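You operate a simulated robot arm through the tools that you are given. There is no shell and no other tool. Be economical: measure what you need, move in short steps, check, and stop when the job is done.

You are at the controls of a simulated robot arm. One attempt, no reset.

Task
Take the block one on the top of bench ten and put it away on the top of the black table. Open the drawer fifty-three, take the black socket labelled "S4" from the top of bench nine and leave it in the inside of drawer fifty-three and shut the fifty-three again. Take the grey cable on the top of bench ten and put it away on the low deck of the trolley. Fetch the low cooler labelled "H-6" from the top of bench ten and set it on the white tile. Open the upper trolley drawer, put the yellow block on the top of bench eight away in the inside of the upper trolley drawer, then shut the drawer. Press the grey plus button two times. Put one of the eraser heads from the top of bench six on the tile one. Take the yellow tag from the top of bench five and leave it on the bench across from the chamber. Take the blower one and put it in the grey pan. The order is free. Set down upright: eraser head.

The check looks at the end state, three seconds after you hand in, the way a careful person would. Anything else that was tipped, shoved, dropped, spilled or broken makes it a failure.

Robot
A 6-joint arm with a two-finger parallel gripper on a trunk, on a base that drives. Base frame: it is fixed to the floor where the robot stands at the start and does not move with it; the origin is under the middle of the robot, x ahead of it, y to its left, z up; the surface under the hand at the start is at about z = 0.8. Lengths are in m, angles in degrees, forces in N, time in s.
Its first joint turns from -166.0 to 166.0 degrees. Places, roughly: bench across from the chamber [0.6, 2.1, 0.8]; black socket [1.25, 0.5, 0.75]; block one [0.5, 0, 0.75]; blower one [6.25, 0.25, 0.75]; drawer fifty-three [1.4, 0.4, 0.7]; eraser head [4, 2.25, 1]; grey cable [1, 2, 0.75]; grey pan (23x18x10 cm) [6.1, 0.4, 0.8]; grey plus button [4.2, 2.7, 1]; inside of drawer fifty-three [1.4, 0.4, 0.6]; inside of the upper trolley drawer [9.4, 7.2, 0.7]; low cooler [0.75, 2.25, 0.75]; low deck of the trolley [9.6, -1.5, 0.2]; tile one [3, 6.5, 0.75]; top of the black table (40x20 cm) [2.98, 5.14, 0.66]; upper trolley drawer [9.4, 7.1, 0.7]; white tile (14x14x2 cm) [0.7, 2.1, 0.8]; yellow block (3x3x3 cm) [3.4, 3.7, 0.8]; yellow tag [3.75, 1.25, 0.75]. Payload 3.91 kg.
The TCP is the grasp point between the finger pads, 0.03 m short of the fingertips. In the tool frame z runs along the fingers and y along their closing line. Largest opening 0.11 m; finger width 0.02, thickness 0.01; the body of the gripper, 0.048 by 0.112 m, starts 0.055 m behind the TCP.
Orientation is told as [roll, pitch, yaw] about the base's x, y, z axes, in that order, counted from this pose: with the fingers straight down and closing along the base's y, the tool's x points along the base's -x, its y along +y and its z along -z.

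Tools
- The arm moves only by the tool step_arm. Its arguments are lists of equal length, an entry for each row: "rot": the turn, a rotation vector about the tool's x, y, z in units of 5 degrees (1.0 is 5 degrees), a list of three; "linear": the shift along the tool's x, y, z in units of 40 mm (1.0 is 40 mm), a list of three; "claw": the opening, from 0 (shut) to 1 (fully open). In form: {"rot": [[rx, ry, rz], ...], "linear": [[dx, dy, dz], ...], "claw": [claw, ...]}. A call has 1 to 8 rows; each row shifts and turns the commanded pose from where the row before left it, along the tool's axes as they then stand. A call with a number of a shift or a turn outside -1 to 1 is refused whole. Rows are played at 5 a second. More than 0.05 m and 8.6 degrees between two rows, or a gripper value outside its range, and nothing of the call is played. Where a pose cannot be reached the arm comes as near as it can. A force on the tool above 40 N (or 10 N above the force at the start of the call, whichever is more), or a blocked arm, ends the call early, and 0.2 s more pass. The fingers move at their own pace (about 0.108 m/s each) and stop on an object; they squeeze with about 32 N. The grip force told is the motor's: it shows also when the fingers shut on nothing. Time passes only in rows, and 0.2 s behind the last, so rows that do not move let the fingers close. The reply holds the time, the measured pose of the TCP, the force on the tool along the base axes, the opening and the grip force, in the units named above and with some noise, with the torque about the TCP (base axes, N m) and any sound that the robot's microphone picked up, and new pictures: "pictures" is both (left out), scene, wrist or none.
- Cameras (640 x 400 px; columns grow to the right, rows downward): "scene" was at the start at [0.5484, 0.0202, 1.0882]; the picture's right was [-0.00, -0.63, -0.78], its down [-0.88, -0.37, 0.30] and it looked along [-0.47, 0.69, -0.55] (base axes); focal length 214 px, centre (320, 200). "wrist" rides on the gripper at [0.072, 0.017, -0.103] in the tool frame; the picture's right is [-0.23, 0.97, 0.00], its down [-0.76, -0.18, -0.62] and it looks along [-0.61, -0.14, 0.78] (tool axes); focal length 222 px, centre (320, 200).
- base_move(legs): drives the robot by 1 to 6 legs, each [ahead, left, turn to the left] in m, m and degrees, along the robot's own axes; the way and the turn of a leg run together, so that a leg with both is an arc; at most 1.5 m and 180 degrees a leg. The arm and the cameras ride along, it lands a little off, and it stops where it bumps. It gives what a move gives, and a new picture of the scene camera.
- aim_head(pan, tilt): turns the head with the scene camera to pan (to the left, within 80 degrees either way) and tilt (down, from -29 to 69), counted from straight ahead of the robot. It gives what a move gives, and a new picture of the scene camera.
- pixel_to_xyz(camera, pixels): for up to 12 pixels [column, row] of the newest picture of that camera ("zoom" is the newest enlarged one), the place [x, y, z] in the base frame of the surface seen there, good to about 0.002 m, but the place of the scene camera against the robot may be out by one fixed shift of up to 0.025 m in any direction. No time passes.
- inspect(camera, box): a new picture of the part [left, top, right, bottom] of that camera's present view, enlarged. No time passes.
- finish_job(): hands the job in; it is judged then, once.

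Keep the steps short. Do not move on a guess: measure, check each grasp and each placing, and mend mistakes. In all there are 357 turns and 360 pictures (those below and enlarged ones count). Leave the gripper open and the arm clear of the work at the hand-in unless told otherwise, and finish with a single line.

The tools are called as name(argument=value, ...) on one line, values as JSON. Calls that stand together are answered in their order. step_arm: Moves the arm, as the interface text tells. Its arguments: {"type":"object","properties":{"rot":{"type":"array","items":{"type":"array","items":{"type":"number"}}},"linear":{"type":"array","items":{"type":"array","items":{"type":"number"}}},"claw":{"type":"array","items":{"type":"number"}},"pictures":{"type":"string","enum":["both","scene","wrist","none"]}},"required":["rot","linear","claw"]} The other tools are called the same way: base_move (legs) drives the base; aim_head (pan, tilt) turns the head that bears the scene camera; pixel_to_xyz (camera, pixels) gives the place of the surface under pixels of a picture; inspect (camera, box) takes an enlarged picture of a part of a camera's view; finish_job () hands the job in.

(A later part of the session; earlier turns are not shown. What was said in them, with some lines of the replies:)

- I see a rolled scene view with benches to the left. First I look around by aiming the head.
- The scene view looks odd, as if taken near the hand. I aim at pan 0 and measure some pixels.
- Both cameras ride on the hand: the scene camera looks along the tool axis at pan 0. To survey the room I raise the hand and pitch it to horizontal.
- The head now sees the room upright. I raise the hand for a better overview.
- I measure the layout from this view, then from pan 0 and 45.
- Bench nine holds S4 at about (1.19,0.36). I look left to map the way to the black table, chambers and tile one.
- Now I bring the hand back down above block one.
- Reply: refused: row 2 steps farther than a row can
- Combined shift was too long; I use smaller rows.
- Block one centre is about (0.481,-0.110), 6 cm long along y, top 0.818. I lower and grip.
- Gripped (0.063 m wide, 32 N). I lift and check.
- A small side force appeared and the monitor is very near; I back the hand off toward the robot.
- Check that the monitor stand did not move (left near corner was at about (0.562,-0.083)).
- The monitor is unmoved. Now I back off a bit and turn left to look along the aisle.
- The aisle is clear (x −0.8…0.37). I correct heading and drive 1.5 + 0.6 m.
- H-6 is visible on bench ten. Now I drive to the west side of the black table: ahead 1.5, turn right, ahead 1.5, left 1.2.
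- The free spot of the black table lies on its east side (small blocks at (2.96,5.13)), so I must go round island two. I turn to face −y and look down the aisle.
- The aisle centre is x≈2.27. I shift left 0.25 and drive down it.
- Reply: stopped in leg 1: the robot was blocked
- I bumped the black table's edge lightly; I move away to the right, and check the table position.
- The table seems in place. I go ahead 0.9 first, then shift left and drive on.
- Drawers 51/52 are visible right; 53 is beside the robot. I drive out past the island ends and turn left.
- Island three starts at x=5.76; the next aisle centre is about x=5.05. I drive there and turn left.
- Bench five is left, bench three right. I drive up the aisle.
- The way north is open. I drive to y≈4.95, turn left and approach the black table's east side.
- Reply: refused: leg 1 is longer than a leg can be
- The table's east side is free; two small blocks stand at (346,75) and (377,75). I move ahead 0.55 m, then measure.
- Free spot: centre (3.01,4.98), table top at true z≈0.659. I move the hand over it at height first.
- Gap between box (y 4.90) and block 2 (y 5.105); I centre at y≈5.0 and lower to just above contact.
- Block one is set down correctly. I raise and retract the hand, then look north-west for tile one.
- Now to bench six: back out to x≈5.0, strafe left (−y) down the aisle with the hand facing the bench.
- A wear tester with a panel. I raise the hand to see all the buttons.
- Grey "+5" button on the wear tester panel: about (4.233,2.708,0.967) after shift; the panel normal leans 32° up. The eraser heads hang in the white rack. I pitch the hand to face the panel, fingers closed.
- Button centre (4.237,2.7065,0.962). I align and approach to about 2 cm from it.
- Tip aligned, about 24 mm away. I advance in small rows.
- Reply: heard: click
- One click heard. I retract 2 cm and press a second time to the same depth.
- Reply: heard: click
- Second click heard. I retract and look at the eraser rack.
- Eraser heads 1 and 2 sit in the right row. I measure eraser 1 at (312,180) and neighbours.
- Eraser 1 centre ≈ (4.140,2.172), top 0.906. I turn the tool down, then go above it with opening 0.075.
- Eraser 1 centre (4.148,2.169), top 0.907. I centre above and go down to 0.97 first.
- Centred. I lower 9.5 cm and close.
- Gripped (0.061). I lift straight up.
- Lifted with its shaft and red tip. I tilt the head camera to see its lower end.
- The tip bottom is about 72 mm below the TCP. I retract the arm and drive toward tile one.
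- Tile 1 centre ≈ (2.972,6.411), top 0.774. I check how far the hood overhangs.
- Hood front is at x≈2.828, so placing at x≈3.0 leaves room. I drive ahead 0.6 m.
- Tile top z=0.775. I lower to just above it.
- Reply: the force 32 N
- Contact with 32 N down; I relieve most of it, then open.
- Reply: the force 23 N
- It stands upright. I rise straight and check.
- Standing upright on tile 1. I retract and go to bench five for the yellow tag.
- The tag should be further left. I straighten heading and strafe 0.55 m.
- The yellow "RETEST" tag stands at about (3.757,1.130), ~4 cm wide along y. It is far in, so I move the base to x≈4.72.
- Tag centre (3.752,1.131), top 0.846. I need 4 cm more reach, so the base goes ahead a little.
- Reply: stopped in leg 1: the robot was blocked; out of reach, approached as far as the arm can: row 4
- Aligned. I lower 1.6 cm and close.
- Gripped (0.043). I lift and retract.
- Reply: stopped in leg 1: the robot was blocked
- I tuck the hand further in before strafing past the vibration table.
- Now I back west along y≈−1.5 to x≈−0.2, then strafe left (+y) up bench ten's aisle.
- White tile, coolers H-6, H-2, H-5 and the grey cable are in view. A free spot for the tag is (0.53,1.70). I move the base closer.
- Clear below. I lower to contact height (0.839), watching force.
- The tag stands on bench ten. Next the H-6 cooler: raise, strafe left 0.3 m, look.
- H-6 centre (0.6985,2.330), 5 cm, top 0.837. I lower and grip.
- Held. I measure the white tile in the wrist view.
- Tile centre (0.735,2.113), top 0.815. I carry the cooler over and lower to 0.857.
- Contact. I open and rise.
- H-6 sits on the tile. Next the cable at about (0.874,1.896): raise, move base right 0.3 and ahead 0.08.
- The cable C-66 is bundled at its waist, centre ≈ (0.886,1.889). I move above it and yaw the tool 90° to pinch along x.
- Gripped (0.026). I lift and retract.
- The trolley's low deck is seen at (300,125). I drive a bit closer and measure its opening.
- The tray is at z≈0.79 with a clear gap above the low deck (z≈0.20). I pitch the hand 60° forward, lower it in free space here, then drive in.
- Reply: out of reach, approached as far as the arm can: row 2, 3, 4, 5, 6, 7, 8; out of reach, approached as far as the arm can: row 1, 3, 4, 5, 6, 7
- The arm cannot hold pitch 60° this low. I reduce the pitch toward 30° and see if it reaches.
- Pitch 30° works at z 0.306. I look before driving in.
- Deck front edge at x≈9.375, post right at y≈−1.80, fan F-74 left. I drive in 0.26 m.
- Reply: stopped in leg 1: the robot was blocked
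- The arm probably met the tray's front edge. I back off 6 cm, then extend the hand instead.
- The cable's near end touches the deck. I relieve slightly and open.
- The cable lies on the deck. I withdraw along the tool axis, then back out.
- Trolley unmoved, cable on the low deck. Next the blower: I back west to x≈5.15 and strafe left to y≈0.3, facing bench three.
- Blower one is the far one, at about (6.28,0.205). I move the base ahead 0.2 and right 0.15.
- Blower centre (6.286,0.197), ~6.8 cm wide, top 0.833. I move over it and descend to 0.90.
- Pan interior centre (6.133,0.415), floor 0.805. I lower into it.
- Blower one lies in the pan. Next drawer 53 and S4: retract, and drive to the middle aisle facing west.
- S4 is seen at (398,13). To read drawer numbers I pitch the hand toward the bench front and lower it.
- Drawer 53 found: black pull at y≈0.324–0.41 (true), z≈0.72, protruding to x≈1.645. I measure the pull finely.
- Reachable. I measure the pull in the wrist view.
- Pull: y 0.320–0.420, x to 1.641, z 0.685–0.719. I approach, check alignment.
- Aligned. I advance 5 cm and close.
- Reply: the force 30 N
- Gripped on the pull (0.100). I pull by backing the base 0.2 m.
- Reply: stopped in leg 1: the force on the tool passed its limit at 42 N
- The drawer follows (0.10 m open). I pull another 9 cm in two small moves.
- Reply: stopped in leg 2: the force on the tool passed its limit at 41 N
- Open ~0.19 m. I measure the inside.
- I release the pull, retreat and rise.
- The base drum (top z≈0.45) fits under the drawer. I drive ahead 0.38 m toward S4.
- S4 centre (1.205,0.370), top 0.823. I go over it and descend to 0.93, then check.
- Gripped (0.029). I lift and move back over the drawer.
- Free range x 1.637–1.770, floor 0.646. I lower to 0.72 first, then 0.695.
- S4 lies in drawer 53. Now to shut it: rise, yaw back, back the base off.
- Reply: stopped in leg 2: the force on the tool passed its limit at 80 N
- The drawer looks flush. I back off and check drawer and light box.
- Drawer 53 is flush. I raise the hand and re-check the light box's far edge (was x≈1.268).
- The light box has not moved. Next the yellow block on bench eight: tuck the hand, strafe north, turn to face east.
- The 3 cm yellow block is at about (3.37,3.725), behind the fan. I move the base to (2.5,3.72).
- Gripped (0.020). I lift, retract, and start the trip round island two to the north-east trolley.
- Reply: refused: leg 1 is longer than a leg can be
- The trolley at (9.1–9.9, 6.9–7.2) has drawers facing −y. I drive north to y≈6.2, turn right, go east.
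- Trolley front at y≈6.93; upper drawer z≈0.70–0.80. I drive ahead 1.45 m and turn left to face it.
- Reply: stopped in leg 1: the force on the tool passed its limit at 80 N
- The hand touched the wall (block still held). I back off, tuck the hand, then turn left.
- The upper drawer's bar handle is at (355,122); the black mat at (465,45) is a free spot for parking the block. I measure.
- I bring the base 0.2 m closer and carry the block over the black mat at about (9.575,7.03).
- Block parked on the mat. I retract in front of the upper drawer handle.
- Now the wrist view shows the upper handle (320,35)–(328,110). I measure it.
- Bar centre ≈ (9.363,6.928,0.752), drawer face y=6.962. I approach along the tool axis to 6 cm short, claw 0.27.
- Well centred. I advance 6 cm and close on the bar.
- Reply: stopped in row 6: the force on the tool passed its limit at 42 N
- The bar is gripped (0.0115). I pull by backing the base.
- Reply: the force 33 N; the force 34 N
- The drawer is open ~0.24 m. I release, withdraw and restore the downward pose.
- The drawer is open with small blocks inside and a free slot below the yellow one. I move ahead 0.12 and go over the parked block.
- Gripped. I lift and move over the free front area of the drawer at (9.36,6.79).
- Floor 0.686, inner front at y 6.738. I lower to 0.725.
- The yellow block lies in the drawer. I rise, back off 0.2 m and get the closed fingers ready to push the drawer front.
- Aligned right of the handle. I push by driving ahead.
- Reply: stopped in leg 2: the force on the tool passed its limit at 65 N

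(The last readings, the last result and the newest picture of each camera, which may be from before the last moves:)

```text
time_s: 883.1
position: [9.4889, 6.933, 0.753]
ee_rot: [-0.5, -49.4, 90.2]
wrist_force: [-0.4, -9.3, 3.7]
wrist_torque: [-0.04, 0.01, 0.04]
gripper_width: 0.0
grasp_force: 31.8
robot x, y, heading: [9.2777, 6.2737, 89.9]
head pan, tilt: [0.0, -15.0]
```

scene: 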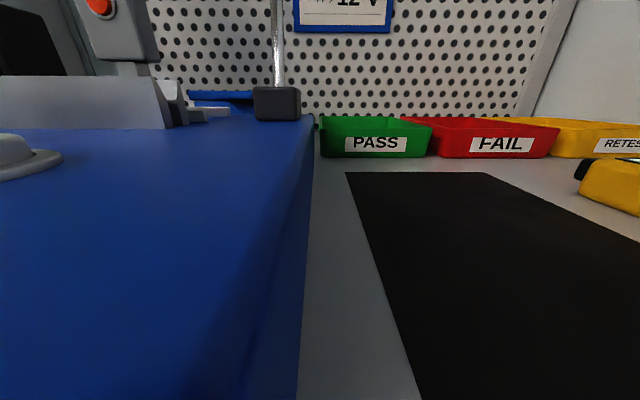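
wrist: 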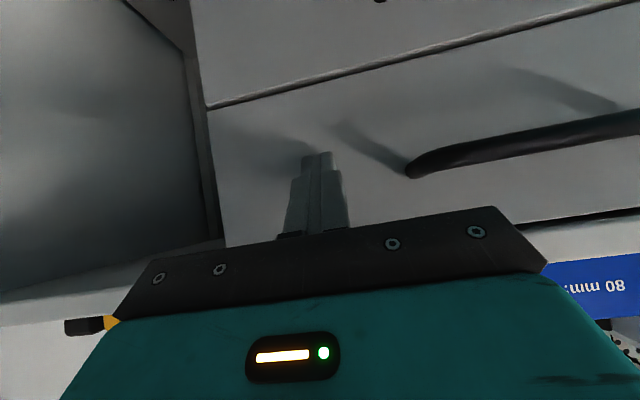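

It stopped at the closed position. I back off, raise, and check flushness.

base_move(legs=[[-0.22, 0, 0]])

step_arm(rot=[[0, 0, 0], [0, 0, 0]], linear=[[0, 0, -1], [0, 0, -1]], claw=[0, 0], pictures="wrist")

```text
time_s: 884.8
position: [9.4909, 6.717, 0.7524]
ee_rot: [-0.4, -49.4, 90.0]
wrist_force: [-0.7, 0.6, -0.3]
wrist_torque: [0.02, 0.0, 0.01]
gripper_width: 0.0
grasp_force: 31.5
robot x, y, heading: [9.2781, 6.0592, 89.3]
head pan, tilt: [0.0, -15.0]
```

scene: 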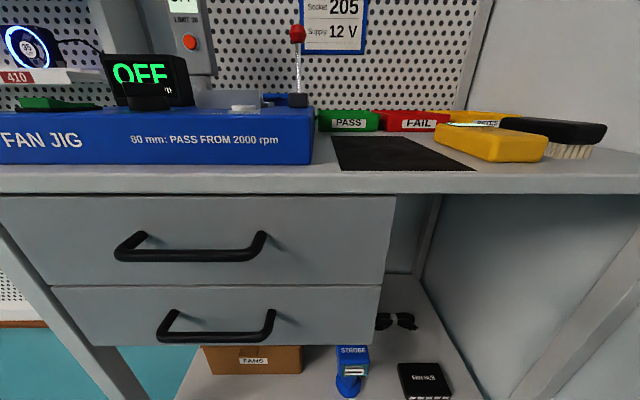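

```text
time_s: 885.4
position: [9.4905, 6.6554, 0.8038]
ee_rot: [-0.2, -49.4, 89.9]
wrist_force: [0.4, -0.1, -0.6]
wrist_torque: [0.04, 0.05, 0.01]
gripper_width: 0.0
grasp_force: 31.8
robot x, y, heading: [9.2749, 6.057, 90.0]
head pan, tilt: [0.0, -15.0]
```

wrist: 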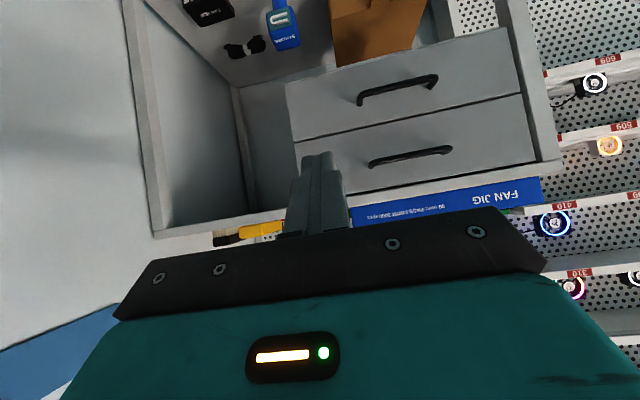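

pixel_to_xyz(camera="wrist", pixels=[[380, 125], [450, 110], [350, 100], [450, 60], [510, 130], [400, 190], [180, 232]])

```text
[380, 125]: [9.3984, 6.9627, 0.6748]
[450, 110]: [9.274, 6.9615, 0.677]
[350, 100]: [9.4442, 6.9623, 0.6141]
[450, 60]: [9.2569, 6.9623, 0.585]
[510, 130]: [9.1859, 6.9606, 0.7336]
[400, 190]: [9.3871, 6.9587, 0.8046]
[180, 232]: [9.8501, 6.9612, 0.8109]
```

The upper drawer is flush (y≈6.962) and the trolley has not moved. I open the gripper and bring the arm up clear.

step_arm(rot=[[0, 1, 0], [0, 1, 0], [0, 1, 0], [0, 1, 0], [0, 1, 0], [0, 1, 0], [0, 1, 0], [0, 1, 0]], linear=[[0, 0, -1], [0, 0, -1], [0, 0, -1], [0, 0, -1], [0, 0, -1], [0, 0, -1], [0, 0, -1], [0, 0, 0]], claw=[1, 1, 1, 1, 1, 1, 1, 1], pictures="scene")

```text
time_s: 887.1
position: [9.4921, 6.4996, 1.0315]
ee_rot: [-0.3, -9.4, 89.7]
wrist_force: [-0.7, -0.3, -0.3]
wrist_torque: [-0.02, -0.01, -0.01]
gripper_width: 0.1101
grasp_force: 0.2
robot x, y, heading: [9.2788, 6.0604, 89.5]
head pan, tilt: [0.0, -15.0]
```

scene: 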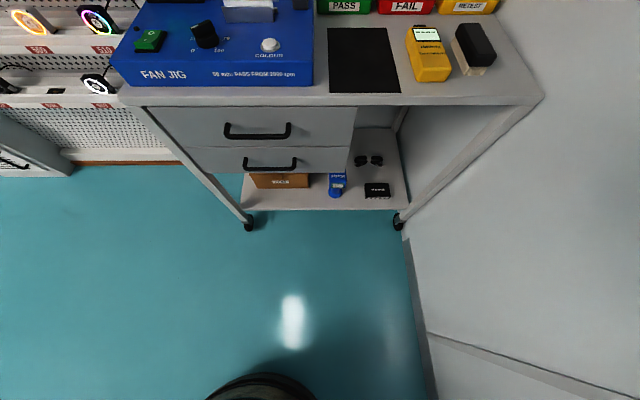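

Everything here is shut and clear. I make a short drive west to confirm the eraser still stands and the black table is in order.

base_move(legs=[[-0.05, 0, 0], [0, 0, 92], [1.4, 0, 0], [1.5, 0, 0], [1.4, 0, 0]])

aim_head(pan=0, tilt=-29)

```text
time_s: 912.1
position: [4.5367, 6.0387, 1.0308]
ee_rot: [-0.3, -9.6, -178.7]
wrist_force: [0.8, -0.1, 0.0]
wrist_torque: [-0.01, 0.0, 0.0]
gripper_width: 0.1096
grasp_force: 0.1
robot x, y, heading: [4.9873, 5.8357, -178.7]
head pan, tilt: [0.0, -15.0]
```

scene: 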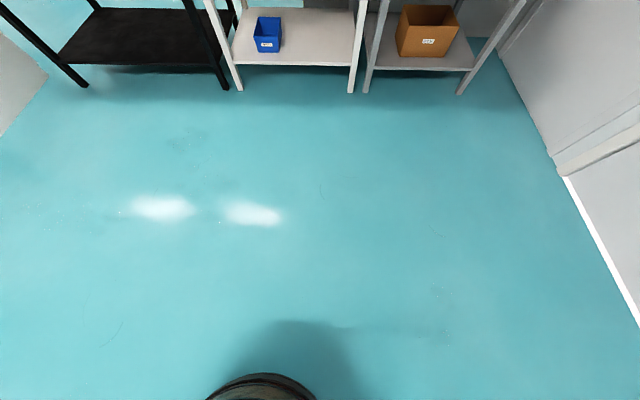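

```text
time_s: 912.9
position: [4.5382, 6.0387, 1.0317]
ee_rot: [-0.3, -9.5, -178.8]
wrist_force: [0.9, 0.2, -0.5]
wrist_torque: [-0.01, 0.0, 0.0]
gripper_width: 0.11
grasp_force: 0.1
robot x, y, heading: [4.9806, 5.8398, -178.6]
head pan, tilt: [0.0, -28.6]
```

scene: 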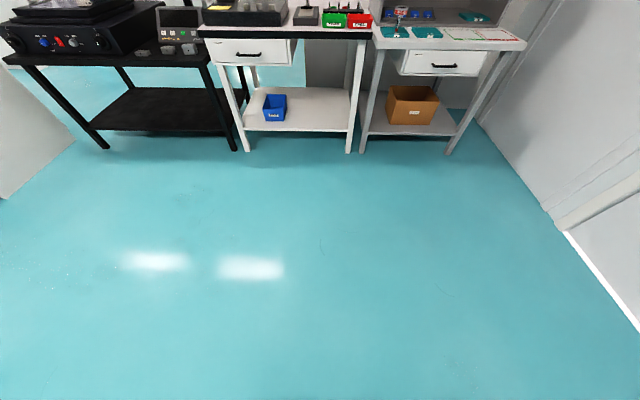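

inspect(camera="scene", box=[370, 0, 450, 50])

inspect(camera="scene", box=[100, 0, 240, 80])

```text
8.00 times, centred on (410, 25) of scene
```

zoom: 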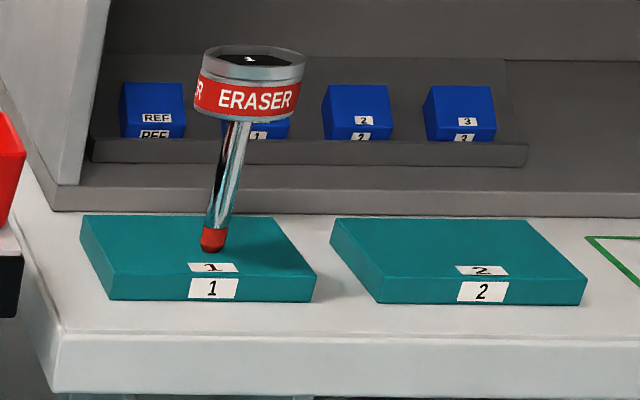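

```text
4.57 times, centred on (170, 40) of scene
```

zoom: 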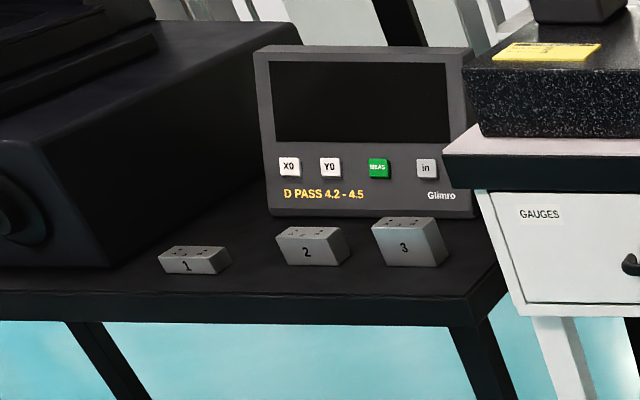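

The eraser head stands on tile 1 and block 1 sits on the black table. Everything is in place, so I hand in.

finish_job()

```text
The job is handed in.
```

All nine tasks are done and the job is handed in, with the gripper open and the arm clear; on the way I lightly bumped the black table's leg, the bench five front and a wall, and saw no damage afterwards.
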